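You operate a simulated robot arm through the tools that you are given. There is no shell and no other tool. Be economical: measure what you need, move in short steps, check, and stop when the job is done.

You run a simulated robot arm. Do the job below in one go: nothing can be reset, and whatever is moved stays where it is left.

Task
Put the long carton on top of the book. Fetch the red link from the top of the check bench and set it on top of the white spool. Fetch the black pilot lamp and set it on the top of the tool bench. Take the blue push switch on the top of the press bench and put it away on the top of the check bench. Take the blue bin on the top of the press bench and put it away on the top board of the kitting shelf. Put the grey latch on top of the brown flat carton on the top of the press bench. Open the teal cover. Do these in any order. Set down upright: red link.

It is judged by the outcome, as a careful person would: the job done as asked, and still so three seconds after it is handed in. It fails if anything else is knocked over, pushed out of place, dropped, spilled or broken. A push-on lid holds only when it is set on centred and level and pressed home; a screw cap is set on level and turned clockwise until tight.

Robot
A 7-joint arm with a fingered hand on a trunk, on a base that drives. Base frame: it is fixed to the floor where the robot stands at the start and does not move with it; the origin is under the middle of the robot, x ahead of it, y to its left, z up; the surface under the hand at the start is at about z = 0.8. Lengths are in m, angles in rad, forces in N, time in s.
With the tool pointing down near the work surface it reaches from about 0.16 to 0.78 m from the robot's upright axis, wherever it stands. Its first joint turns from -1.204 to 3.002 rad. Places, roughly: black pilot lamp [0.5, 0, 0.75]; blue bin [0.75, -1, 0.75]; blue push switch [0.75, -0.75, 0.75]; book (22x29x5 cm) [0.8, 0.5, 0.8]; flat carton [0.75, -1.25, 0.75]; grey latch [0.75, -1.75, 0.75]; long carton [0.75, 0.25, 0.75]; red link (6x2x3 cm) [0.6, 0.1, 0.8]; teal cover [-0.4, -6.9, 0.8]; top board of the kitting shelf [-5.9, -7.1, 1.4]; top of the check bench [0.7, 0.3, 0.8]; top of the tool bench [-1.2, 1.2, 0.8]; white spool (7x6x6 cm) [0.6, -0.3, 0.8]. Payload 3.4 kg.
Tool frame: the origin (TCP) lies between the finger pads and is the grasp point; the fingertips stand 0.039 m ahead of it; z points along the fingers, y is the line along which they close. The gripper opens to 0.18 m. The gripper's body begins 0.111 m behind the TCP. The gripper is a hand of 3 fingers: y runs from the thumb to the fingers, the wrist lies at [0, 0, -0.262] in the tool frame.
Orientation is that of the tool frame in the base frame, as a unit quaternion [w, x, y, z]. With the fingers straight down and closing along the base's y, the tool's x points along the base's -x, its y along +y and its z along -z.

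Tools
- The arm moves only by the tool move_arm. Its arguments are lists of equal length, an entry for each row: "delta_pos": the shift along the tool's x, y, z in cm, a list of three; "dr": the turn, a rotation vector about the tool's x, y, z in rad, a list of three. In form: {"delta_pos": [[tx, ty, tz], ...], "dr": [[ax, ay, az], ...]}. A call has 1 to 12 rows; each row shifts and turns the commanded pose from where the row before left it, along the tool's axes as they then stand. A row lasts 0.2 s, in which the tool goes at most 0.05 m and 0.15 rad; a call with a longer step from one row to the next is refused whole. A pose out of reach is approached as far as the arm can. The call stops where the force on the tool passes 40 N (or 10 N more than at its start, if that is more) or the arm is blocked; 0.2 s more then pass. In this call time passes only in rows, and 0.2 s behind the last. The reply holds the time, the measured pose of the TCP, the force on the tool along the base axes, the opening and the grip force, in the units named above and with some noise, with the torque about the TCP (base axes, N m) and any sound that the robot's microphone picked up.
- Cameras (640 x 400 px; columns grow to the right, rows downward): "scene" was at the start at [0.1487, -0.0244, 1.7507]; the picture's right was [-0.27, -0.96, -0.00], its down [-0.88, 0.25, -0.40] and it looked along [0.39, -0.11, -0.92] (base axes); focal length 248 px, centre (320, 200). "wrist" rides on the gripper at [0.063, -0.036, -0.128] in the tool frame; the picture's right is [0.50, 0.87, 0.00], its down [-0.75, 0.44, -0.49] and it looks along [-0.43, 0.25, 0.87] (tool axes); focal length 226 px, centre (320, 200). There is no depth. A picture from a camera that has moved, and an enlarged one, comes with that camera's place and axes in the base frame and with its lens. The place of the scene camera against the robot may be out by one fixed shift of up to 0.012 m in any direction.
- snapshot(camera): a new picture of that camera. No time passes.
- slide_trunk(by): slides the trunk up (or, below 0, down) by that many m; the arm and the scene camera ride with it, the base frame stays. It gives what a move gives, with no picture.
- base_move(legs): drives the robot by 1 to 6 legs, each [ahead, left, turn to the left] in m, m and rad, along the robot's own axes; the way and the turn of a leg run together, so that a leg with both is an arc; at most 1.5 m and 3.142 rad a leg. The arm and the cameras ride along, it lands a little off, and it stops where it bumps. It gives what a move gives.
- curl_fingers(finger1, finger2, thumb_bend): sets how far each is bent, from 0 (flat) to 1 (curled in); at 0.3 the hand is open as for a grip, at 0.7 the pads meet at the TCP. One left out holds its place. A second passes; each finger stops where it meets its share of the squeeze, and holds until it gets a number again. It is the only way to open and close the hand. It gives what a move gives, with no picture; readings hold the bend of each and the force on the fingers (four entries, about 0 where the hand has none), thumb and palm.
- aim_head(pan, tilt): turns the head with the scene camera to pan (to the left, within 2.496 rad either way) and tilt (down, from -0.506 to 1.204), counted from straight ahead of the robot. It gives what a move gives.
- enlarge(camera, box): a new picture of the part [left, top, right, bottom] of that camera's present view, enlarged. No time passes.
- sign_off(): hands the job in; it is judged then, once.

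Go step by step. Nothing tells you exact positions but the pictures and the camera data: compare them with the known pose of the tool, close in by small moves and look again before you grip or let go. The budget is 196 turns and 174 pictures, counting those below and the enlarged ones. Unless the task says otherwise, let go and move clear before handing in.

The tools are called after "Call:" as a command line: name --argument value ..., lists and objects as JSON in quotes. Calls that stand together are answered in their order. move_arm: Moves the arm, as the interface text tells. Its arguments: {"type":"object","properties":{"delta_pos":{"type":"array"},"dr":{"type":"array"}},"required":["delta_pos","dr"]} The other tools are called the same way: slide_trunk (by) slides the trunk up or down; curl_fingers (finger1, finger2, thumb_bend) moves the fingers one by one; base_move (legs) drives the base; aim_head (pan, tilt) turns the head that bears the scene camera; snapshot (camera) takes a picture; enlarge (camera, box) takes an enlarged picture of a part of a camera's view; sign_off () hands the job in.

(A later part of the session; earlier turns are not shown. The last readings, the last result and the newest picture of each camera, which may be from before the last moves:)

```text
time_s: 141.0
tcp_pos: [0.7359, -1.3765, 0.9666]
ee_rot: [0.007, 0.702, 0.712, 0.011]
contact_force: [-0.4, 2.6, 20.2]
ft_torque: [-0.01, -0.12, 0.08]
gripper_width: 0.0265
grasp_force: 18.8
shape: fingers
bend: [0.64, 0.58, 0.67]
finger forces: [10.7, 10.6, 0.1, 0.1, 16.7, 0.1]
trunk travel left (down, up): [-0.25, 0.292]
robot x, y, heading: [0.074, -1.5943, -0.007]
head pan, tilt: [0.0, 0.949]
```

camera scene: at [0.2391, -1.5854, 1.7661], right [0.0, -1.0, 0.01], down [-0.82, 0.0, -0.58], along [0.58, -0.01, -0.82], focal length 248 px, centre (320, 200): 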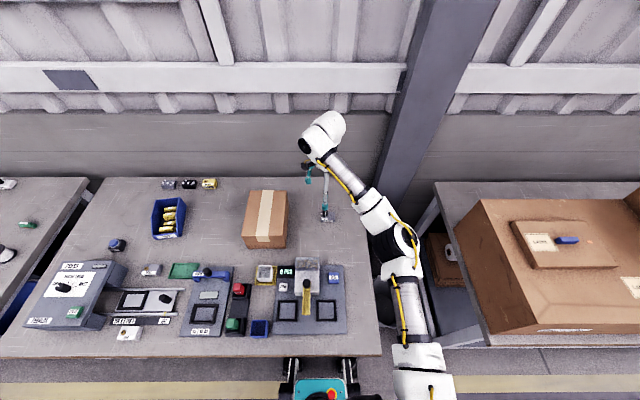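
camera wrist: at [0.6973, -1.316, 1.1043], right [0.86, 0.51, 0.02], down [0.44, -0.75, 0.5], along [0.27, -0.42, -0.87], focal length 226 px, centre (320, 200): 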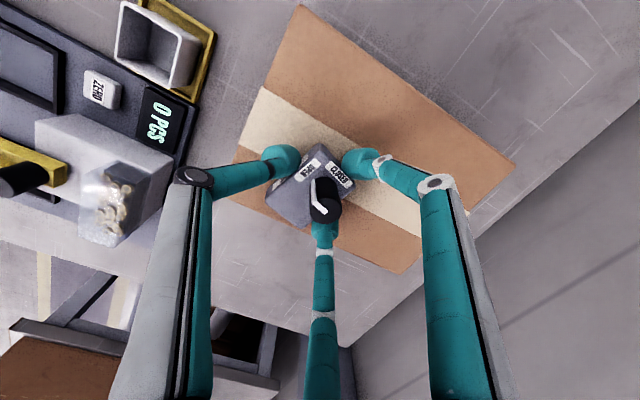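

Contact with 20 N; I'll ease off slightly, then release.

Call:
move_arm --delta_pos '[[0, 0, -0.4]]' --dr '[[0, 0, 0]]'

Call:
curl_fingers --finger1 0.52 --finger2 0.5 --thumb_bend 0.55

Call:
curl_fingers --finger1 0.45 --finger2 0.45 --thumb_bend 0.45

Call:
move_arm --delta_pos '[[0, 0, -1], [0, 0, -3], [0, 0, -4], [0, 0, -4]]' --dr '[[0, 0, 0], [0, 0, 0], [0, 0, 0], [0, 0, 0]]'

Call:
snapshot --camera "wrist"

Call:
snapshot --camera "scene"

```text
time_s: 141.4
tcp_pos: [0.7367, -1.3779, 0.9685]
ee_rot: [0.006, 0.703, 0.711, 0.008]
contact_force: [-2.1, 3.8, 8.9]
ft_torque: [0.05, -0.02, -0.01]
gripper_width: 0.0261
grasp_force: 18.1
shape: fingers
bend: [0.64, 0.58, 0.66]
finger forces: [9.9, 10.0, 0.0, 0.0, 16.6, 0.1]
trunk travel left (down, up): [-0.25, 0.292]
robot x, y, heading: [0.0761, -1.5928, -0.007]
head pan, tilt: [0.0, 0.949]
```

```text
time_s: 142.4
tcp_pos: [0.7371, -1.3794, 0.9684]
ee_rot: [0.005, 0.703, 0.711, 0.008]
contact_force: [-0.2, -0.3, 0.1]
ft_torque: [-0.02, 0.0, -0.02]
gripper_width: 0.0587
grasp_force: 0.2
shape: fingers
bend: [0.52, 0.5, 0.55]
finger forces: [0.0, 0.0, 0.0, 0.0, 0.0, 0.0]
trunk travel left (down, up): [-0.25, 0.292]
robot x, y, heading: [0.0763, -1.5896, -0.003]
head pan, tilt: [0.0, 0.949]
```

```text
time_s: 143.4
tcp_pos: [0.7366, -1.3772, 0.9685]
ee_rot: [0.005, 0.702, 0.712, 0.009]
contact_force: [0.3, 0.9, 1.2]
ft_torque: [0.01, 0.01, 0.02]
gripper_width: 0.0924
grasp_force: 0.1
shape: fingers
bend: [0.45, 0.45, 0.45]
finger forces: [0.1, 0.1, 0.0, 0.1, 0.1, 0.0]
trunk travel left (down, up): [-0.25, 0.292]
robot x, y, heading: [0.0761, -1.593, -0.005]
head pan, tilt: [0.0, 0.949]
```

```text
time_s: 144.4
tcp_pos: [0.7351, -1.3781, 1.0936]
ee_rot: [0.007, 0.704, 0.71, 0.012]
contact_force: [-0.4, -0.4, -0.4]
ft_torque: [0.0, 0.01, 0.0]
gripper_width: 0.092
grasp_force: 0.1
shape: fingers
bend: [0.45, 0.45, 0.45]
finger forces: [0.1, 0.0, 0.0, 0.0, 0.0, 0.0]
trunk travel left (down, up): [-0.25, 0.292]
robot x, y, heading: [0.0728, -1.5905, -0.003]
head pan, tilt: [0.0, 0.949]
```

```text
85 pictures are left
camera wrist: at [0.6934, -1.3185, 1.2206], right [0.86, 0.51, 0.03], down [0.43, -0.75, 0.5], along [0.27, -0.42, -0.87], focal length 226 px, centre (320, 200)
```

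wrist: 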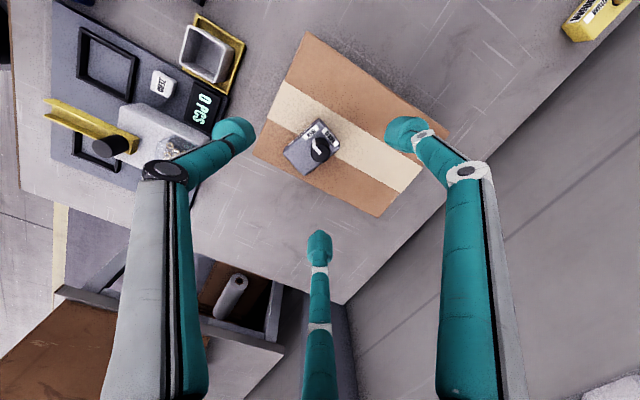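

```text
84 pictures are left
camera scene: at [0.2335, -1.5839, 1.7668], right [0.0, -1.0, 0.01], down [-0.81, 0.0, -0.58], along [0.58, -0.01, -0.81], focal length 248 px, centre (320, 200)
```

scene: 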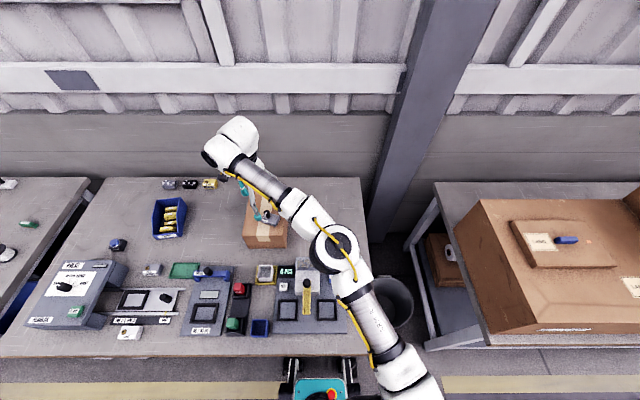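

The latch sits on the carton. Next, the blue push switch near (0.67, −0.74): retract a bit and drive left along the bench.

Call:
move_arm --delta_pos '[[-3, -4, -1], [-3, -4, 0], [-4, -2, 0], [-4, 0, 0]]' --dr '[[0, 0, 0], [0, 0, 0], [0, 0, 0], [0, 0, 0]]'

Call:
base_move --legs '[[0, 0.75, 0]]'

Call:
move_arm --delta_pos '[[0, 0, 0], [0, 0, 0], [0, 0, 0]]' --dr '[[0, 0, 0], [0, 0, 0], [0, 0, 0]]'

Call:
snapshot --camera "wrist"

Call:
snapshot --camera "scene"

```text
refused: row 1 steps farther than a row can; nothing moved
```

```text
time_s: 148.4
tcp_pos: [0.7434, -0.6404, 1.0892]
ee_rot: [0.005, 0.706, 0.708, 0.011]
contact_force: [-1.0, 0.6, -0.2]
ft_torque: [-0.02, 0.06, -0.02]
gripper_width: 0.0924
grasp_force: 0.1
shape: fingers
bend: [0.45, 0.45, 0.45]
finger forces: [0.1, 0.1, 0.0, 0.0, 0.0, 0.0]
trunk travel left (down, up): [-0.25, 0.292]
robot x, y, heading: [0.0814, -0.8478, -0.008]
head pan, tilt: [0.0, 0.949]
```

```text
time_s: 149.2
tcp_pos: [0.7423, -0.6408, 1.0922]
ee_rot: [0.006, 0.707, 0.707, 0.013]
contact_force: [-0.4, 0.2, 0.1]
ft_torque: [0.02, 0.03, -0.01]
gripper_width: 0.0922
grasp_force: 0.1
shape: fingers
bend: [0.45, 0.45, 0.45]
finger forces: [0.0, 0.0, 0.1, 0.0, 0.0, 0.0]
trunk travel left (down, up): [-0.25, 0.292]
robot x, y, heading: [0.0795, -0.8463, -0.012]
head pan, tilt: [0.0, 0.949]
```

```text
83 pictures are left
camera wrist: at [0.7015, -0.5811, 1.2196], right [0.86, 0.5, 0.03], down [0.42, -0.76, 0.5], along [0.27, -0.42, -0.87], focal length 226 px, centre (320, 200)
```

wrist: 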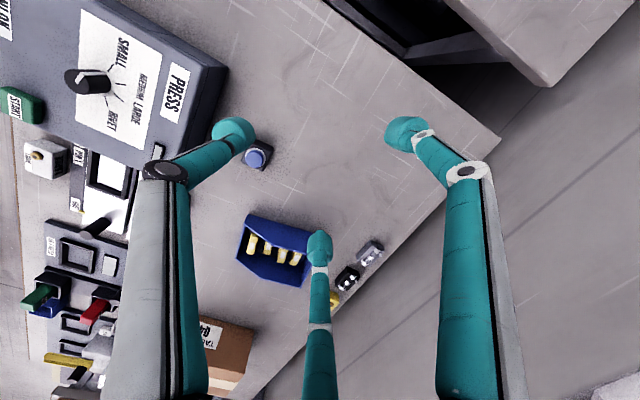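

```text
82 pictures are left
camera scene: at [0.2464, -0.8484, 1.7642], right [-0.01, -1.0, 0.0], down [-0.82, 0.01, -0.58], along [0.58, -0.01, -0.82], focal length 248 px, centre (320, 200)
```

scene: 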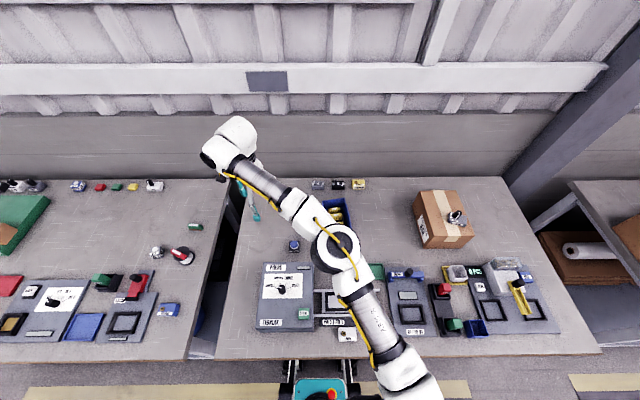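

Switch located near (0.680, −0.742). Moving over it.

Call:
move_arm --delta_pos '[[-3.4, -2, 0], [-3.4, -2, 0], [-3.3, -2.2, 2], [0, 0, 4], [0, 0, 4], [0, 0, 4]]' --dr '[[0, 0, 0], [0, 0, 0], [0, 0, 0], [0, 0, 0], [0, 0, 0], [0, 0, 0]]'

Call:
enlarge --camera "wrist" --box '[240, 90, 400, 210]'

Call:
snapshot --camera "wrist"

```text
time_s: 150.6
tcp_pos: [0.6793, -0.7406, 0.9483]
ee_rot: [0.005, 0.707, 0.707, 0.013]
contact_force: [0.0, 0.6, 0.8]
ft_torque: [0.02, 0.02, 0.02]
gripper_width: 0.0923
grasp_force: 0.1
shape: fingers
bend: [0.45, 0.45, 0.45]
finger forces: [0.1, 0.0, 0.0, 0.0, 0.1, 0.0]
trunk travel left (down, up): [-0.25, 0.292]
robot x, y, heading: [0.0803, -0.8499, -0.01]
head pan, tilt: [0.0, 0.949]
```

```text
3.33 times, centred on (320, 150) of wrist
camera zoom: at [0.6399, -0.6815, 1.0763], right [0.86, 0.5, 0.03], down [0.42, -0.76, 0.49], along [0.27, -0.41, -0.87], focal length 754 px, centre (320, 367)
```

zoom: 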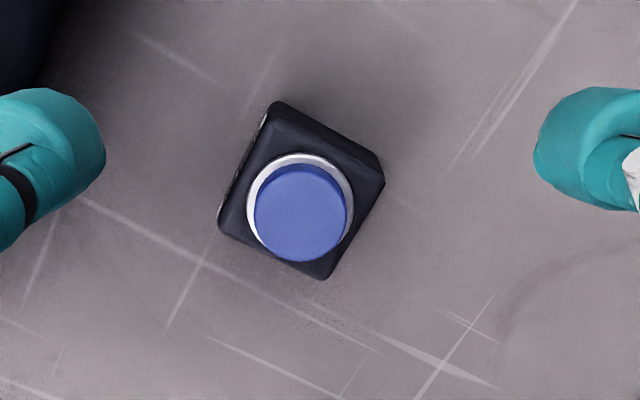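

```text
80 pictures are left
camera wrist: at [0.6399, -0.6815, 1.0763], right [0.86, 0.5, 0.03], down [0.42, -0.76, 0.49], along [0.27, -0.41, -0.87], focal length 226 px, centre (320, 200)
```

wrist: 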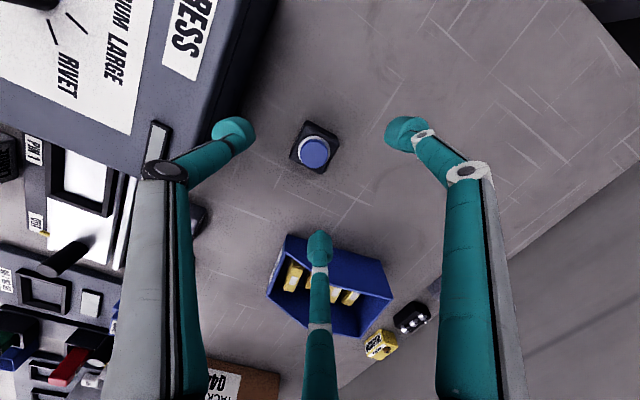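

The switch body is about 4.3 cm square at (0.679, −0.744). The press box's back face is at x ≈ 0.59, so I'll pre-close the fingers to keep the thumb clear before descending.

Call:
curl_fingers --finger1 0.52 --finger2 0.52 --thumb_bend 0.52

Call:
move_arm --delta_pos '[[-0.3, 0.6, 2], [0, 0, 3], [0, 0, 2], [0, 0, 1.8]]' --dr '[[0, 0, -0.06], [0, 0, 0], [0, 0, 0], [0, 0, 0]]'

Call:
snapshot --camera "wrist"

```text
time_s: 151.6
tcp_pos: [0.6792, -0.7408, 0.9496]
ee_rot: [0.005, 0.706, 0.708, 0.014]
contact_force: [0.2, 0.3, -0.8]
ft_torque: [0.01, 0.03, -0.03]
gripper_width: 0.0653
grasp_force: 0.2
shape: fingers
bend: [0.52, 0.52, 0.52]
finger forces: [0.0, 0.0, 0.0, 0.0, 0.0, 0.0]
trunk travel left (down, up): [-0.25, 0.292]
robot x, y, heading: [0.0808, -0.8436, -0.008]
head pan, tilt: [0.0, 0.949]
```

```text
time_s: 152.6
tcp_pos: [0.6891, -0.7431, 0.8613]
ee_rot: [0.005, 0.685, 0.729, 0.013]
contact_force: [-0.8, -0.4, 0.3]
ft_torque: [-0.02, 0.0, 0.01]
gripper_width: 0.0655
grasp_force: 0.1
shape: fingers
bend: [0.52, 0.52, 0.52]
finger forces: [0.1, 0.1, 0.1, 0.0, 0.0, 0.0]
trunk travel left (down, up): [-0.25, 0.292]
robot x, y, heading: [0.0764, -0.8491, -0.013]
head pan, tilt: [0.0, 0.949]
```

```text
79 pictures are left
camera wrist: at [0.6454, -0.6871, 0.9893], right [0.83, 0.55, 0.03], down [0.47, -0.73, 0.5], along [0.29, -0.4, -0.87], focal length 226 px, centre (320, 200)
```

wrist: 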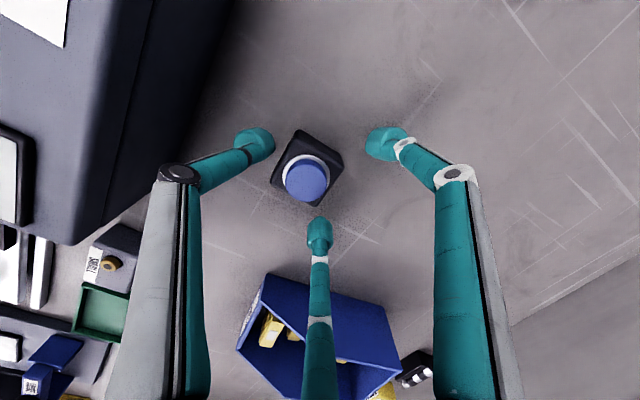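

Call:
move_arm --delta_pos '[[0.2, -0.5, 0.4]]' --dr '[[0, 0, 0]]'

Call:
curl_fingers --finger1 0.75 --finger2 0.75 --thumb_bend 0.75

Call:
move_arm --delta_pos '[[0, 0, -1], [0, 0, -3], [0, 0, -4], [0, 0, -4]]' --dr '[[0, 0, 0], [0, 0, 0], [0, 0, 0], [0, 0, 0]]'

Call:
snapshot --camera "wrist"

```text
time_s: 153.0
tcp_pos: [0.6833, -0.7421, 0.8574]
ee_rot: [0.006, 0.684, 0.729, 0.014]
contact_force: [0.2, -0.4, 1.0]
ft_torque: [0.01, -0.02, -0.05]
gripper_width: 0.0655
grasp_force: 0.1
shape: fingers
bend: [0.52, 0.52, 0.52]
finger forces: [0.0, 0.0, 0.0, 0.1, 0.0, 0.0]
trunk travel left (down, up): [-0.25, 0.292]
robot x, y, heading: [0.0805, -0.8476, -0.011]
head pan, tilt: [0.0, 0.949]
```

```text
time_s: 154.0
tcp_pos: [0.685, -0.7422, 0.8585]
ee_rot: [0.005, 0.684, 0.729, 0.014]
contact_force: [-0.1, -0.2, 1.7]
ft_torque: [-0.03, -0.07, 0.02]
gripper_width: 0.0201
grasp_force: 14.0
shape: fingers
bend: [0.6, 0.59, 0.7]
finger forces: [7.7, 9.2, 0.0, 0.0, 11.1, 0.1]
trunk travel left (down, up): [-0.25, 0.292]
robot x, y, heading: [0.0831, -0.8484, -0.016]
head pan, tilt: [0.0, 0.949]
```

```text
time_s: 155.0
tcp_pos: [0.6811, -0.7436, 0.9768]
ee_rot: [0.006, 0.685, 0.729, 0.013]
contact_force: [0.7, 0.7, -1.1]
ft_torque: [0.0, 0.01, 0.0]
gripper_width: 0.0199
grasp_force: 13.8
shape: fingers
bend: [0.6, 0.58, 0.7]
finger forces: [7.6, 8.8, 0.0, 0.0, 10.9, 0.0]
trunk travel left (down, up): [-0.25, 0.292]
robot x, y, heading: [0.0773, -0.8479, -0.012]
head pan, tilt: [0.0, 0.949]
```

```text
78 pictures are left
camera wrist: at [0.638, -0.6881, 1.1065], right [0.83, 0.55, 0.03], down [0.47, -0.73, 0.5], along [0.29, -0.4, -0.87], focal length 226 px, centre (320, 200)
```

wrist: 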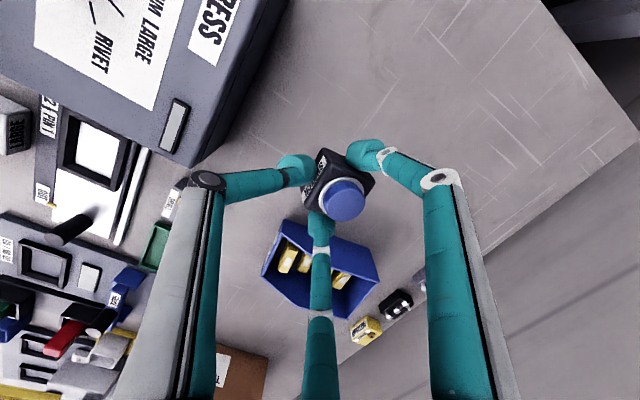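

The switch is held. Raising and driving left to the check bench, passing well above the spool.

Call:
move_arm --delta_pos '[[0, 0, -4], [0, 0, -4]]' --dr '[[0, 0, 0], [0, 0, 0]]'

Call:
base_move --legs '[[0, 0.77, 0]]'

Call:
move_arm --delta_pos '[[0, 0, 2], [0, 0, 2], [0, 0, 2]]' --dr '[[0, 0, 0], [0, 0, 0], [0, 0, 0]]'

Call:
snapshot --camera "wrist"

Call:
snapshot --camera "scene"

```text
time_s: 155.6
tcp_pos: [0.6795, -0.7456, 1.0579]
ee_rot: [0.005, 0.685, 0.729, 0.014]
contact_force: [-0.4, -0.1, -1.1]
ft_torque: [0.02, 0.0, -0.04]
gripper_width: 0.0197
grasp_force: 14.3
shape: fingers
bend: [0.6, 0.58, 0.7]
finger forces: [7.6, 8.7, 0.1, 0.0, 11.0, 0.0]
trunk travel left (down, up): [-0.25, 0.292]
robot x, y, heading: [0.08, -0.8466, -0.012]
head pan, tilt: [0.0, 0.949]
```

```text
time_s: 159.8
tcp_pos: [0.6964, 0.0328, 1.0564]
ee_rot: [0.005, 0.69, 0.724, 0.013]
contact_force: [-0.3, -0.5, -1.1]
ft_torque: [0.02, 0.02, -0.01]
gripper_width: 0.0194
grasp_force: 13.0
shape: fingers
bend: [0.6, 0.58, 0.71]
finger forces: [7.5, 8.3, 0.0, 0.0, 10.4, 0.0]
trunk travel left (down, up): [-0.25, 0.292]
robot x, y, heading: [0.0966, -0.064, -0.026]
head pan, tilt: [0.0, 0.949]
```

```text
time_s: 160.6
tcp_pos: [0.6957, 0.0331, 0.9992]
ee_rot: [0.006, 0.689, 0.725, 0.015]
contact_force: [-0.6, -0.7, -0.6]
ft_torque: [0.01, 0.04, 0.0]
gripper_width: 0.0188
grasp_force: 12.8
shape: fingers
bend: [0.6, 0.58, 0.71]
finger forces: [7.6, 8.3, 0.1, 0.1, 10.7, 0.1]
trunk travel left (down, up): [-0.25, 0.292]
robot x, y, heading: [0.0945, -0.0647, -0.026]
head pan, tilt: [0.0, 0.949]
```

```text
77 pictures are left
camera wrist: at [0.6522, 0.0916, 1.1267], right [0.84, 0.54, 0.03], down [0.46, -0.74, 0.5], along [0.29, -0.4, -0.87], focal length 226 px, centre (320, 200)
```

wrist: 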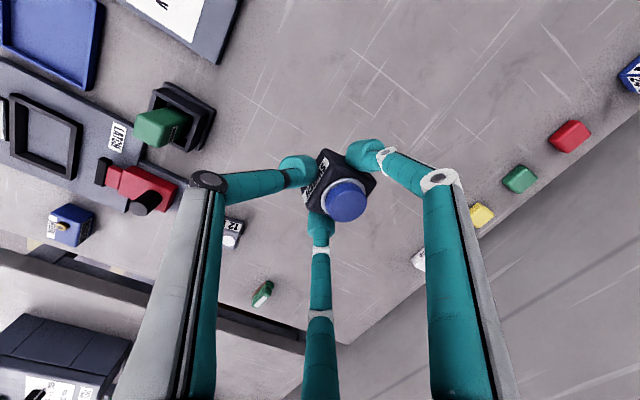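

```text
76 pictures are left
camera scene: at [0.2626, -0.0729, 1.764], right [-0.02, -1.0, 0.0], down [-0.82, 0.02, -0.58], along [0.58, -0.01, -0.82], focal length 248 px, centre (320, 200)
```

scene: 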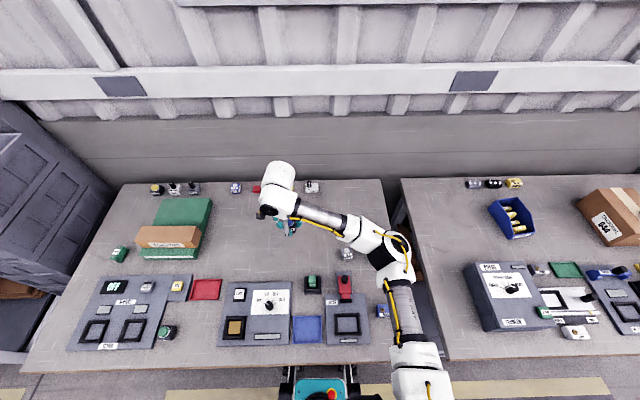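

The area below is free; lowering the switch.

Call:
move_arm --delta_pos '[[0, 0, 4], [0, 0, 4], [0, 0, 3], [0, 0, 1.8]]' --dr '[[0, 0, 0], [0, 0, 0], [0, 0, 0], [0, 0, 0]]'

Call:
move_arm --delta_pos '[[0, 0, 0.3], [0, 0, 0.3]]' --dr '[[0, 0, 0], [0, 0, 0]]'

Call:
enlarge --camera "wrist" --box '[220, 90, 460, 260]'

```text
time_s: 161.6
tcp_pos: [0.6973, 0.0347, 0.8712]
ee_rot: [0.007, 0.69, 0.724, 0.013]
contact_force: [0.8, -0.1, -0.8]
ft_torque: [0.03, 0.0, 0.0]
gripper_width: 0.0188
grasp_force: 13.1
shape: fingers
bend: [0.6, 0.58, 0.71]
finger forces: [7.6, 8.3, 0.1, 0.0, 10.5, 0.1]
trunk travel left (down, up): [-0.25, 0.292]
robot x, y, heading: [0.0951, -0.0636, -0.028]
head pan, tilt: [0.0, 0.949]
```

```text
time_s: 162.2
tcp_pos: [0.6989, 0.0359, 0.8647]
ee_rot: [0.007, 0.689, 0.724, 0.013]
contact_force: [-0.5, -0.3, -1.4]
ft_torque: [-0.01, 0.05, 0.01]
gripper_width: 0.019
grasp_force: 13.1
shape: fingers
bend: [0.6, 0.58, 0.71]
finger forces: [7.6, 8.3, 0.0, 0.0, 10.4, 0.0]
trunk travel left (down, up): [-0.25, 0.292]
robot x, y, heading: [0.0953, -0.0628, -0.023]
head pan, tilt: [0.0, 0.949]
```

```text
2.35 times, centred on (340, 175) of wrist
camera zoom: at [0.6541, 0.0924, 0.9921], right [0.84, 0.54, 0.03], down [0.46, -0.74, 0.5], along [0.29, -0.4, -0.87], focal length 532 px, centre (273, 259)
```

zoom: 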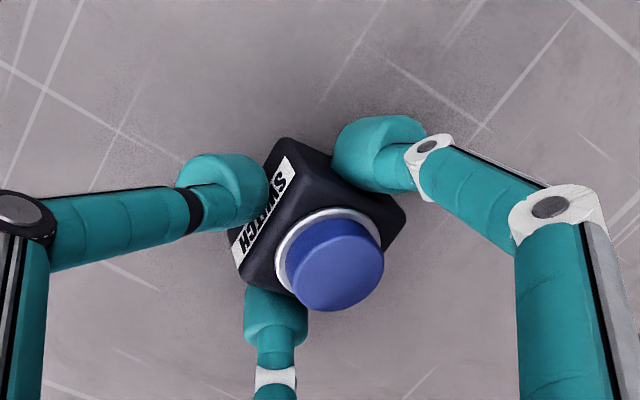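

Call:
move_arm --delta_pos '[[0, 0, 0.2], [0, 0, 0.2]]' --dr '[[0, 0, 0], [0, 0, 0]]'

Call:
move_arm --delta_pos '[[0, 0, 0.2]]' --dr '[[0, 0, 0]]'

Call:
move_arm --delta_pos '[[0, 0, 0.2]]' --dr '[[0, 0, 0]]'

```text
time_s: 162.8
tcp_pos: [0.6977, 0.0344, 0.8607]
ee_rot: [0.007, 0.69, 0.724, 0.015]
contact_force: [0.7, 0.5, -0.3]
ft_torque: [0.02, 0.01, 0.0]
gripper_width: 0.0191
grasp_force: 13.0
shape: fingers
bend: [0.6, 0.58, 0.71]
finger forces: [7.6, 8.2, 0.0, 0.0, 10.6, 0.1]
trunk travel left (down, up): [-0.25, 0.292]
robot x, y, heading: [0.0968, -0.0609, -0.025]
head pan, tilt: [0.0, 0.949]
```

```text
time_s: 163.2
tcp_pos: [0.6971, 0.0348, 0.8583]
ee_rot: [0.006, 0.689, 0.725, 0.015]
contact_force: [-0.2, -0.9, 0.2]
ft_torque: [-0.02, 0.0, 0.0]
gripper_width: 0.0189
grasp_force: 13.4
shape: fingers
bend: [0.6, 0.58, 0.71]
finger forces: [7.5, 8.4, 0.0, 0.0, 10.6, 0.0]
trunk travel left (down, up): [-0.25, 0.292]
robot x, y, heading: [0.0936, -0.06, -0.018]
head pan, tilt: [0.0, 0.949]
```

```text
time_s: 163.6
tcp_pos: [0.6977, 0.035, 0.8571]
ee_rot: [0.007, 0.688, 0.726, 0.015]
contact_force: [-0.9, -0.5, 2.7]
ft_torque: [-0.02, -0.04, -0.01]
gripper_width: 0.0192
grasp_force: 13.6
shape: fingers
bend: [0.6, 0.58, 0.71]
finger forces: [7.8, 8.4, 0.0, 0.1, 11.4, 0.0]
trunk travel left (down, up): [-0.25, 0.292]
robot x, y, heading: [0.0974, -0.064, -0.026]
head pan, tilt: [0.0, 0.949]
```

Contact. One tiny press, then release and rise.

Call:
move_arm --delta_pos '[[0, 0, 0.1]]' --dr '[[0, 0, 0]]'

Call:
curl_fingers --finger1 0.5 --finger2 0.5 --thumb_bend 0.6

Call:
curl_fingers --finger1 0.4 --finger2 0.4 --thumb_bend 0.4

Call:
move_arm --delta_pos '[[0, 0, -1], [0, 0, -3], [0, 0, -4], [0, 0, -4], [0, 0, -4], [0, 0, -4], [0, 0, -4], [0, 0, -2]]' --dr '[[0, 0, 0], [0, 0, 0], [0, 0, 0], [0, 0, 0], [0, 0, 0], [0, 0, 0], [0, 0, 0], [0, 0, 0]]'

Call:
snapshot --camera "wrist"

Call:
enlarge --camera "scene" --box '[200, 170, 420, 330]'

```text
time_s: 164.0
tcp_pos: [0.698, 0.0352, 0.8566]
ee_rot: [0.007, 0.689, 0.724, 0.015]
contact_force: [-2.1, 0.0, 4.9]
ft_torque: [-0.05, -0.09, 0.01]
gripper_width: 0.0189
grasp_force: 14.4
shape: fingers
bend: [0.6, 0.59, 0.7]
finger forces: [7.9, 8.8, 0.0, 0.1, 11.5, 0.0]
trunk travel left (down, up): [-0.25, 0.292]
robot x, y, heading: [0.0986, -0.0583, -0.02]
head pan, tilt: [0.0, 0.949]
```

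```text
time_s: 165.0
tcp_pos: [0.6975, 0.0359, 0.8556]
ee_rot: [0.007, 0.69, 0.724, 0.014]
contact_force: [-0.1, 0.6, 0.5]
ft_torque: [0.0, -0.01, 0.01]
gripper_width: 0.0533
grasp_force: 0.2
shape: fingers
bend: [0.5, 0.5, 0.6]
finger forces: [0.0, 0.1, 0.1, 0.0, 0.0, 0.0]
trunk travel left (down, up): [-0.25, 0.292]
robot x, y, heading: [0.0943, -0.0607, -0.025]
head pan, tilt: [0.0, 0.949]
```

```text
time_s: 166.0
tcp_pos: [0.6981, 0.0353, 0.8558]
ee_rot: [0.006, 0.689, 0.724, 0.014]
contact_force: [0.0, -0.4, 0.7]
ft_torque: [0.0, 0.01, 0.01]
gripper_width: 0.1122
grasp_force: 0.1
shape: fingers
bend: [0.4, 0.4, 0.4]
finger forces: [0.0, 0.0, 0.0, 0.0, 0.0, 0.0]
trunk travel left (down, up): [-0.25, 0.292]
robot x, y, heading: [0.0935, -0.0642, -0.023]
head pan, tilt: [0.0, 0.949]
```

```text
time_s: 167.8
tcp_pos: [0.6914, 0.0326, 1.1175]
ee_rot: [0.007, 0.689, 0.724, 0.014]
contact_force: [-0.2, 1.5, -0.5]
ft_torque: [0.02, 0.03, 0.01]
gripper_width: 0.1121
grasp_force: 0.2
shape: fingers
bend: [0.4, 0.4, 0.4]
finger forces: [0.1, 0.0, 0.0, 0.1, 0.0, 0.0]
trunk travel left (down, up): [-0.25, 0.292]
robot x, y, heading: [0.0964, -0.0631, -0.024]
head pan, tilt: [0.0, 0.949]
```

```text
74 pictures are left
camera wrist: at [0.6479, 0.0904, 1.2447], right [0.84, 0.54, 0.03], down [0.46, -0.74, 0.5], along [0.29, -0.4, -0.87], focal length 226 px, centre (320, 200)
```

wrist: 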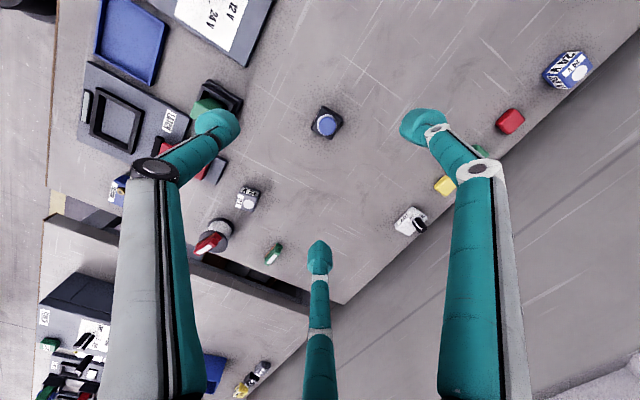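

```text
2.50 times, centred on (310, 250) of scene
camera zoom: at [0.2611, -0.0726, 1.7642], right [-0.02, -1.0, 0.0], down [-0.82, 0.02, -0.58], along [0.58, -0.01, -0.82], focal length 619 px, centre (345, 75)
```

zoom: 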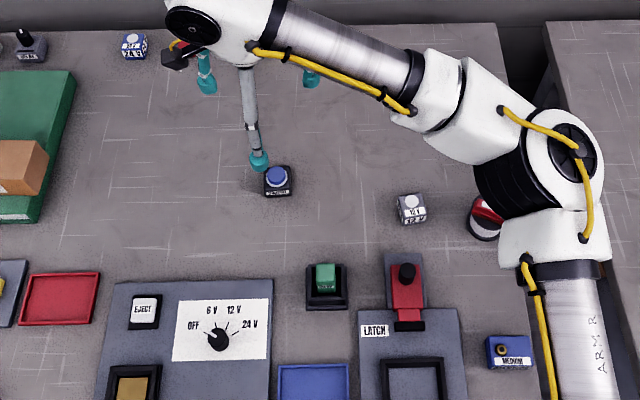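

The switch stands on the check bench. Now for the blue bin near (0.80, −0.92): drive right and rotate the hand to span its width.

Call:
base_move --legs '[[0, 0, 0.024], [-0.03, -0.85, 0]]'

Call:
move_arm --delta_pos '[[0, 0, 0], [0, 0, 0], [0, 0, 0], [0, 0, 0], [0, 0, 0], [0, 0, 0], [0, 0, 0], [0, 0, 0], [0, 0, 0], [0, 0, 0], [0, 0, 0]]' --dr '[[0, 0, -0.138], [0, 0, -0.138], [0, 0, -0.138], [0, 0, -0.138], [0, 0, -0.138], [0, 0, -0.138], [0, 0, -0.138], [0, 0, -0.138], [0, 0, -0.138], [0, 0, -0.138], [0, 0, -0.138]]'

Call:
snapshot --camera "wrist"

Call:
snapshot --camera "scene"

```text
time_s: 172.7
tcp_pos: [0.6562, -0.8168, 1.1197]
ee_rot: [0.003, 0.686, 0.728, 0.016]
contact_force: [0.1, -0.7, 0.5]
ft_torque: [0.05, 0.01, 0.03]
gripper_width: 0.1124
grasp_force: 0.1
shape: fingers
bend: [0.4, 0.4, 0.4]
finger forces: [0.0, 0.0, 0.0, 0.0, 0.0, 0.1]
trunk travel left (down, up): [-0.25, 0.292]
robot x, y, heading: [0.0602, -0.9092, -0.013]
head pan, tilt: [0.0, 0.949]
```

```text
time_s: 175.1
tcp_pos: [0.6518, -0.8199, 1.121]
ee_rot: [0.017, -0.005, 1.0, 0.011]
contact_force: [0.0, -0.4, 0.0]
ft_torque: [0.07, 0.0, -0.01]
gripper_width: 0.1123
grasp_force: 0.0
shape: fingers
bend: [0.4, 0.4, 0.4]
finger forces: [0.0, 0.0, 0.0, 0.1, 0.0, 0.1]
trunk travel left (down, up): [-0.25, 0.292]
robot x, y, heading: [0.0573, -0.9077, -0.012]
head pan, tilt: [0.0, 0.949]
```

```text
72 pictures are left
camera wrist: at [0.5852, -0.8608, 1.2449], right [-0.51, 0.86, 0.0], down [0.73, 0.43, 0.53], along [0.45, 0.27, -0.85], focal length 226 px, centre (320, 200)
```

wrist: 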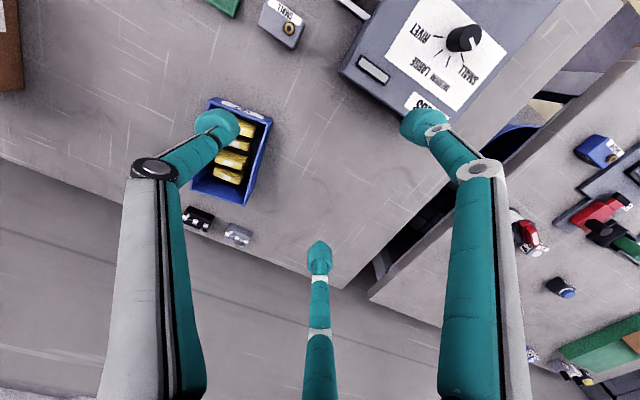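

```text
71 pictures are left
camera scene: at [0.226, -0.9118, 1.7642], right [-0.01, -1.0, 0.0], down [-0.82, 0.01, -0.58], along [0.58, -0.01, -0.82], focal length 248 px, centre (320, 200)
```

scene: 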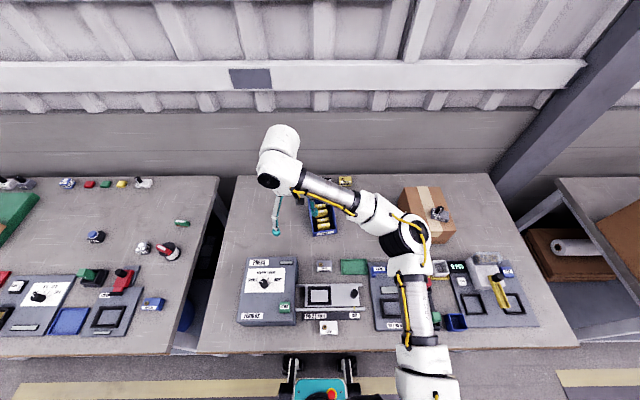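

I'll level the hand and centre over the bin at about (0.775, −0.92).

Call:
move_arm --delta_pos '[[-2, -2, 0], [-3, -2.6, 1], [-3, -2.6, 2], [-3, -2.6, 2]]' --dr '[[0.022, 0.034, 0], [0, 0, 0], [0, 0, 0], [0, 0, 0]]'

Call:
curl_fingers --finger1 0.3 --finger2 0.3 --thumb_bend 0.3

Call:
snapshot --camera "wrist"

Call:
enlarge --camera "scene" --box '[240, 160, 400, 260]'

```text
time_s: 176.1
tcp_pos: [0.7637, -0.9281, 1.0701]
ee_rot: [-0.001, -0.002, 1.0, 0.003]
contact_force: [-0.4, -0.2, 0.5]
ft_torque: [0.12, 0.04, 0.02]
gripper_width: 0.1127
grasp_force: 0.0
shape: fingers
bend: [0.4, 0.4, 0.4]
finger forces: [0.0, 0.0, 0.0, 0.0, 0.0, 0.0]
trunk travel left (down, up): [-0.25, 0.292]
robot x, y, heading: [0.0596, -0.9089, -0.015]
head pan, tilt: [0.0, 0.949]
```

```text
time_s: 177.1
tcp_pos: [0.7634, -0.9117, 1.0727]
ee_rot: [-0.001, -0.003, 1.0, -0.002]
contact_force: [-0.3, -0.6, -0.1]
ft_torque: [-0.01, -0.04, -0.02]
gripper_width: 0.1516
grasp_force: 0.0
shape: fingers
bend: [0.3, 0.3, 0.3]
finger forces: [0.1, 0.1, 0.0, 0.0, 0.1, 0.1]
trunk travel left (down, up): [-0.25, 0.292]
robot x, y, heading: [0.0589, -0.9074, -0.013]
head pan, tilt: [0.0, 0.949]
```

```text
70 pictures are left
camera wrist: at [0.7005, -0.9505, 1.2], right [-0.51, 0.86, 0.0], down [0.75, 0.44, 0.49], along [0.42, 0.25, -0.87], focal length 226 px, centre (320, 200)
```

wrist: 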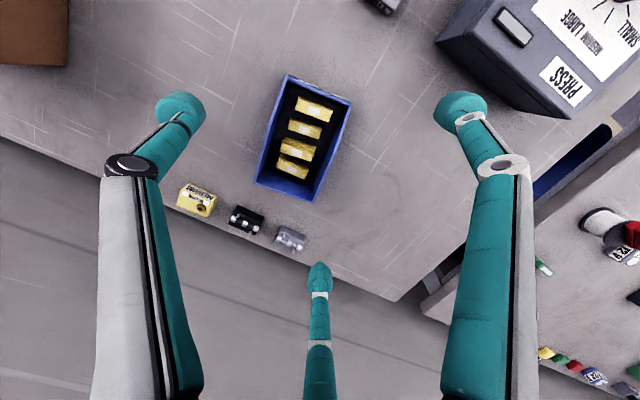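

```text
4.00 times, centred on (320, 210) of scene
camera zoom: at [0.2265, -0.9232, 1.7641], right [-0.01, -1.0, -0.01], down [-0.82, 0.01, -0.58], along [0.58, 0.0, -0.82], focal length 990 px, centre (320, 160)
```

zoom: 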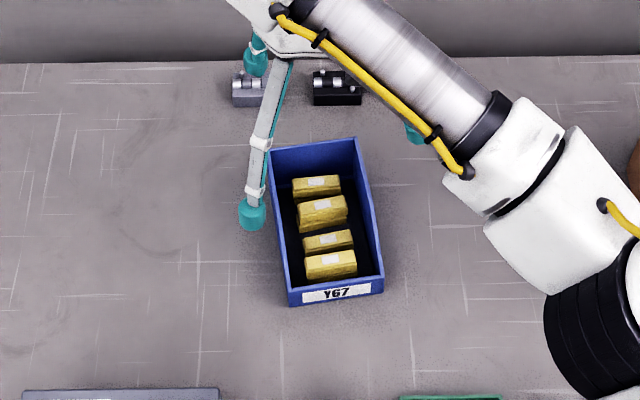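

The bin is about 9.5×15 cm, centred near (0.788, −0.928), yawed ≈ 0.16 rad. I'll open wide, align and lower to just above it.

Call:
curl_fingers --finger1 0.24 --finger2 0.24 --thumb_bend 0.24

Call:
move_arm --delta_pos '[[-1.3, 0, 0], [-1.4, 0, 0], [0, 0, 3], [0, 0, 3]]' --dr '[[0, 0, 0], [0, 0, -0.08], [0, 0, -0.08], [0, 0, 0]]'

Call:
snapshot --camera "wrist"

```text
time_s: 178.1
tcp_pos: [0.7645, -0.9069, 1.072]
ee_rot: [-0.001, -0.004, 1.0, -0.003]
contact_force: [-0.4, -0.5, 0.0]
ft_torque: [-0.04, -0.03, -0.02]
gripper_width: 0.1667
grasp_force: 0.2
shape: fingers
bend: [0.24, 0.24, 0.24]
finger forces: [0.1, 0.0, 0.0, 0.0, 0.0, 0.1]
trunk travel left (down, up): [-0.25, 0.292]
robot x, y, heading: [0.0602, -0.9082, -0.014]
head pan, tilt: [0.0, 0.949]
```

```text
time_s: 179.1
tcp_pos: [0.7903, -0.9147, 1.0109]
ee_rot: [-0.001, -0.084, 0.996, -0.001]
contact_force: [0.8, -0.9, -0.1]
ft_torque: [0.02, -0.02, 0.01]
gripper_width: 0.1668
grasp_force: 0.0
shape: fingers
bend: [0.24, 0.24, 0.24]
finger forces: [0.0, 0.1, 0.1, 0.0, 0.0, 0.0]
trunk travel left (down, up): [-0.25, 0.292]
robot x, y, heading: [0.0592, -0.9102, -0.006]
head pan, tilt: [0.0, 0.949]
```

```text
68 pictures are left
camera wrist: at [0.7344, -0.9622, 1.138], right [-0.64, 0.77, 0.0], down [0.67, 0.56, 0.49], along [0.38, 0.31, -0.87], focal length 226 px, centre (320, 200)
```

wrist: 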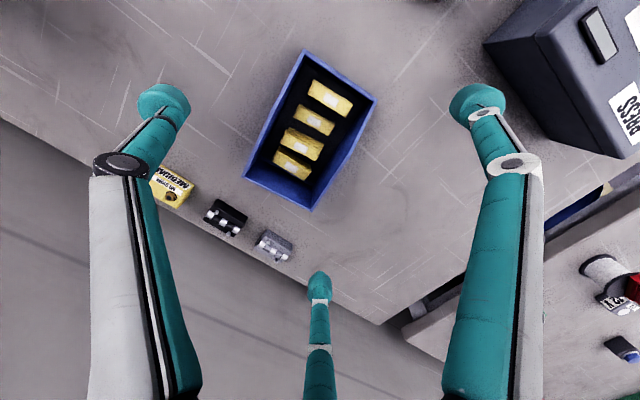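

Aligned within a few degrees. Trimming yaw and lowering to grasp height.

Call:
move_arm --delta_pos '[[0, -0.4, 3], [0, 0, 4], [0, 0, 4], [0, 0, 2.5], [0, 0, 1.3]]' --dr '[[0, 0, -0.05], [0, 0, 0], [0, 0, 0], [0, 0, 0], [0, 0, 0]]'

Call:
snapshot --camera "wrist"

Call:
enlarge --camera "scene" --box '[240, 160, 400, 260]'

```text
time_s: 180.3
tcp_pos: [0.7895, -0.9192, 0.8617]
ee_rot: [0.0, -0.108, 0.994, 0.0]
contact_force: [-0.4, 0.0, -0.4]
ft_torque: [-0.01, -0.02, 0.02]
gripper_width: 0.1669
grasp_force: 0.0
shape: fingers
bend: [0.24, 0.24, 0.24]
finger forces: [0.0, 0.0, 0.0, 0.0, 0.0, 0.0]
trunk travel left (down, up): [-0.25, 0.292]
robot x, y, heading: [0.0604, -0.9077, -0.009]
head pan, tilt: [0.0, 0.949]
```

```text
67 pictures are left
camera wrist: at [0.7356, -0.9691, 0.9904], right [-0.67, 0.74, 0.0], down [0.64, 0.59, 0.49], along [0.36, 0.33, -0.87], focal length 226 px, centre (320, 200)
```

wrist: 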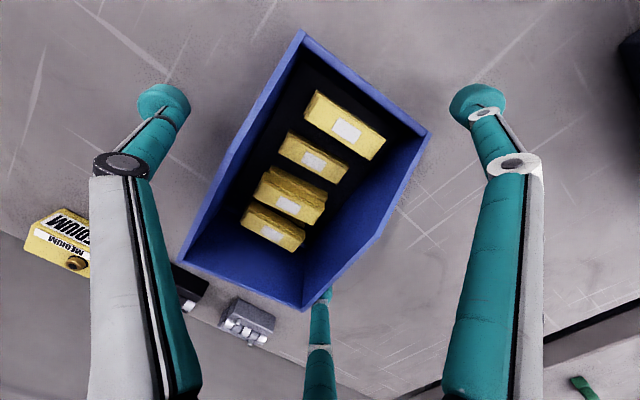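

```text
4.00 times, centred on (320, 210) of scene
camera zoom: at [0.2269, -0.9179, 1.7641], right [-0.01, -1.0, 0.0], down [-0.82, 0.01, -0.58], along [0.58, -0.01, -0.82], focal length 990 px, centre (320, 160)
```

zoom: 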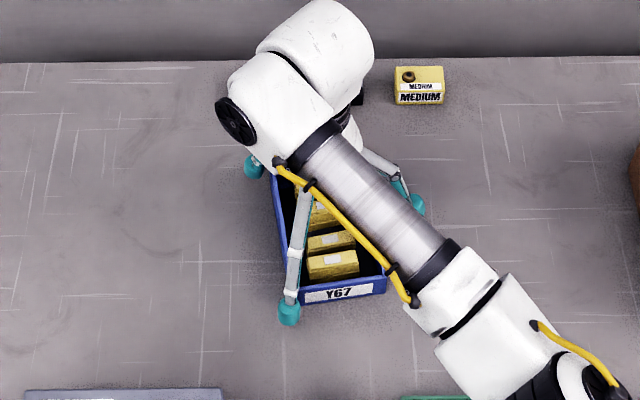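

The fingers will meet the bin's two left corners and the thumb its right side. I'll shift 1 cm for balanced closing and close gradually.

Call:
move_arm --delta_pos '[[0, 1, 0.2]]' --dr '[[0, 0, 0]]'

Call:
curl_fingers --finger1 0.36 --finger2 0.36 --thumb_bend 0.36

Call:
snapshot --camera "wrist"

```text
time_s: 180.7
tcp_pos: [0.7879, -0.9074, 0.8619]
ee_rot: [0.0, -0.108, 0.994, -0.002]
contact_force: [-0.9, -0.5, 0.5]
ft_torque: [0.0, 0.0, 0.0]
gripper_width: 0.1666
grasp_force: 0.0
shape: fingers
bend: [0.24, 0.24, 0.24]
finger forces: [0.0, 0.0, 0.0, 0.0, 0.1, 0.0]
trunk travel left (down, up): [-0.25, 0.292]
robot x, y, heading: [0.0645, -0.9104, -0.015]
head pan, tilt: [0.0, 0.949]
```

```text
time_s: 181.7
tcp_pos: [0.7869, -0.9082, 0.8605]
ee_rot: [-0.001, -0.108, 0.994, 0.0]
contact_force: [-0.3, 0.3, -0.3]
ft_torque: [-0.06, 0.0, 0.01]
gripper_width: 0.1297
grasp_force: 0.1
shape: fingers
bend: [0.36, 0.36, 0.36]
finger forces: [0.4, 0.0, 0.0, 0.1, 0.3, 0.1]
trunk travel left (down, up): [-0.25, 0.292]
robot x, y, heading: [0.0607, -0.9086, -0.01]
head pan, tilt: [0.0, 0.949]
```

```text
65 pictures are left
camera wrist: at [0.7336, -0.9584, 0.9895], right [-0.67, 0.74, 0.0], down [0.64, 0.59, 0.49], along [0.36, 0.33, -0.87], focal length 226 px, centre (320, 200)
```

wrist: 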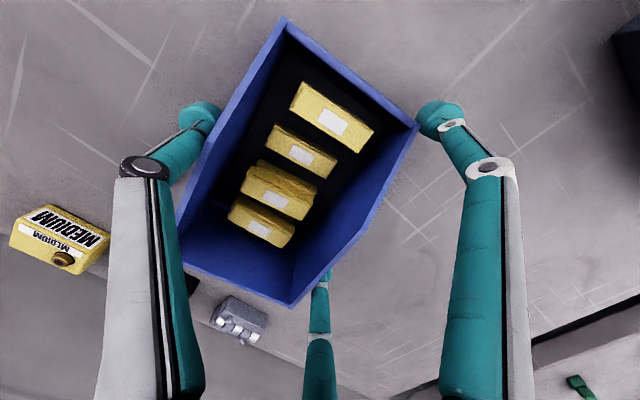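

Call:
curl_fingers --finger1 0.6 --finger2 0.6 --thumb_bend 0.6

Call:
snapshot --camera "wrist"

Call:
enlarge --camera "scene" --box '[240, 160, 400, 260]'

```text
time_s: 182.7
tcp_pos: [0.7873, -0.9085, 0.8621]
ee_rot: [-0.001, -0.108, 0.994, -0.001]
contact_force: [1.4, 0.1, 4.4]
ft_torque: [0.22, 0.12, -0.06]
gripper_width: 0.1145
grasp_force: 19.0
shape: fingers
bend: [0.4, 0.44, 0.45]
finger forces: [8.8, 9.7, 0.0, 0.0, 19.2, 0.0]
trunk travel left (down, up): [-0.25, 0.292]
robot x, y, heading: [0.0591, -0.9075, -0.013]
head pan, tilt: [0.0, 0.949]
```

```text
64 pictures are left
camera wrist: at [0.7335, -0.9585, 0.99], right [-0.67, 0.74, 0.0], down [0.64, 0.59, 0.49], along [0.36, 0.33, -0.87], focal length 226 px, centre (320, 200)
```

wrist: 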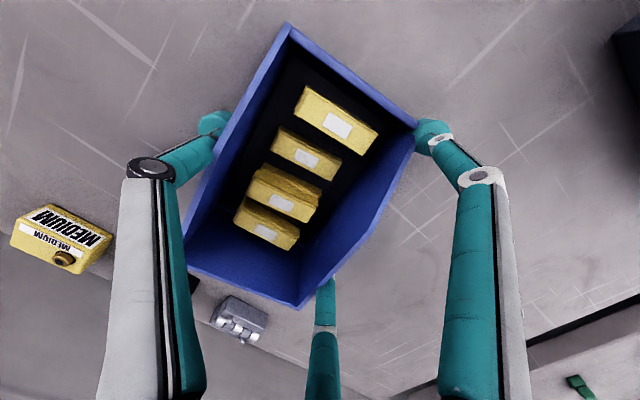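

```text
4.00 times, centred on (320, 210) of scene
camera zoom: at [0.2258, -0.9178, 1.7643], right [-0.01, -1.0, 0.0], down [-0.82, 0.01, -0.58], along [0.58, -0.01, -0.82], focal length 990 px, centre (320, 160)
```

zoom: 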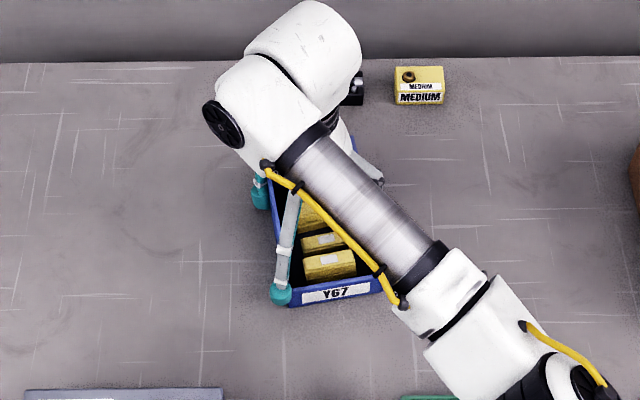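

Gripped at about 19 N. A small test lift first.

Call:
move_arm --delta_pos '[[0, 0, -0.7], [0, 0, -1], [0, 0, -1]]' --dr '[[0, 0, 0], [0, 0, 0], [0, 0, 0]]'

Call:
snapshot --camera "wrist"

Call:
enlarge --camera "scene" --box '[240, 160, 400, 260]'

```text
time_s: 183.5
tcp_pos: [0.7884, -0.9088, 0.8881]
ee_rot: [-0.001, -0.107, 0.994, -0.002]
contact_force: [0.0, 0.8, -1.8]
ft_torque: [0.01, 0.01, -0.01]
gripper_width: 0.1137
grasp_force: 18.7
shape: fingers
bend: [0.4, 0.45, 0.45]
finger forces: [8.9, 10.2, 0.0, 0.1, 19.1, 0.0]
trunk travel left (down, up): [-0.25, 0.292]
robot x, y, heading: [0.064, -0.9099, -0.01]
head pan, tilt: [0.0, 0.949]
```

```text
62 pictures are left
camera wrist: at [0.7343, -0.959, 1.0158], right [-0.67, 0.74, 0.0], down [0.64, 0.59, 0.49], along [0.36, 0.33, -0.87], focal length 226 px, centre (320, 200)
```

wrist: 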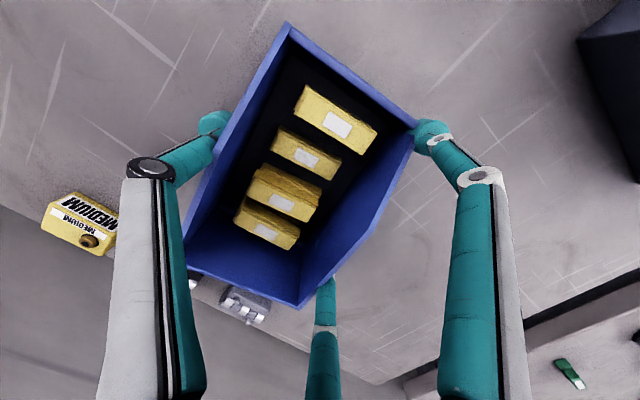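

```text
4.00 times, centred on (320, 210) of scene
camera zoom: at [0.2268, -0.9174, 1.7641], right [-0.01, -1.0, 0.0], down [-0.82, 0.01, -0.58], along [0.58, -0.01, -0.82], focal length 990 px, centre (320, 160)
```

zoom: 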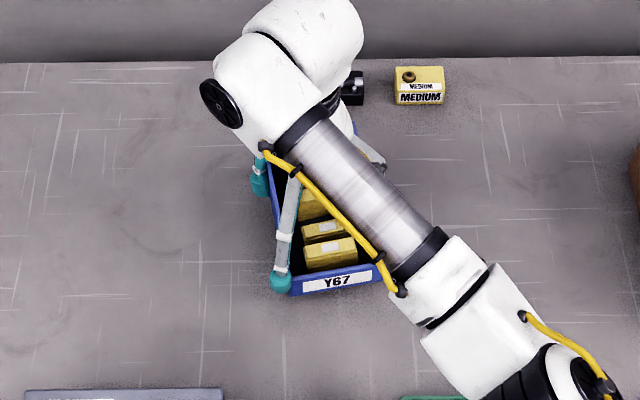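

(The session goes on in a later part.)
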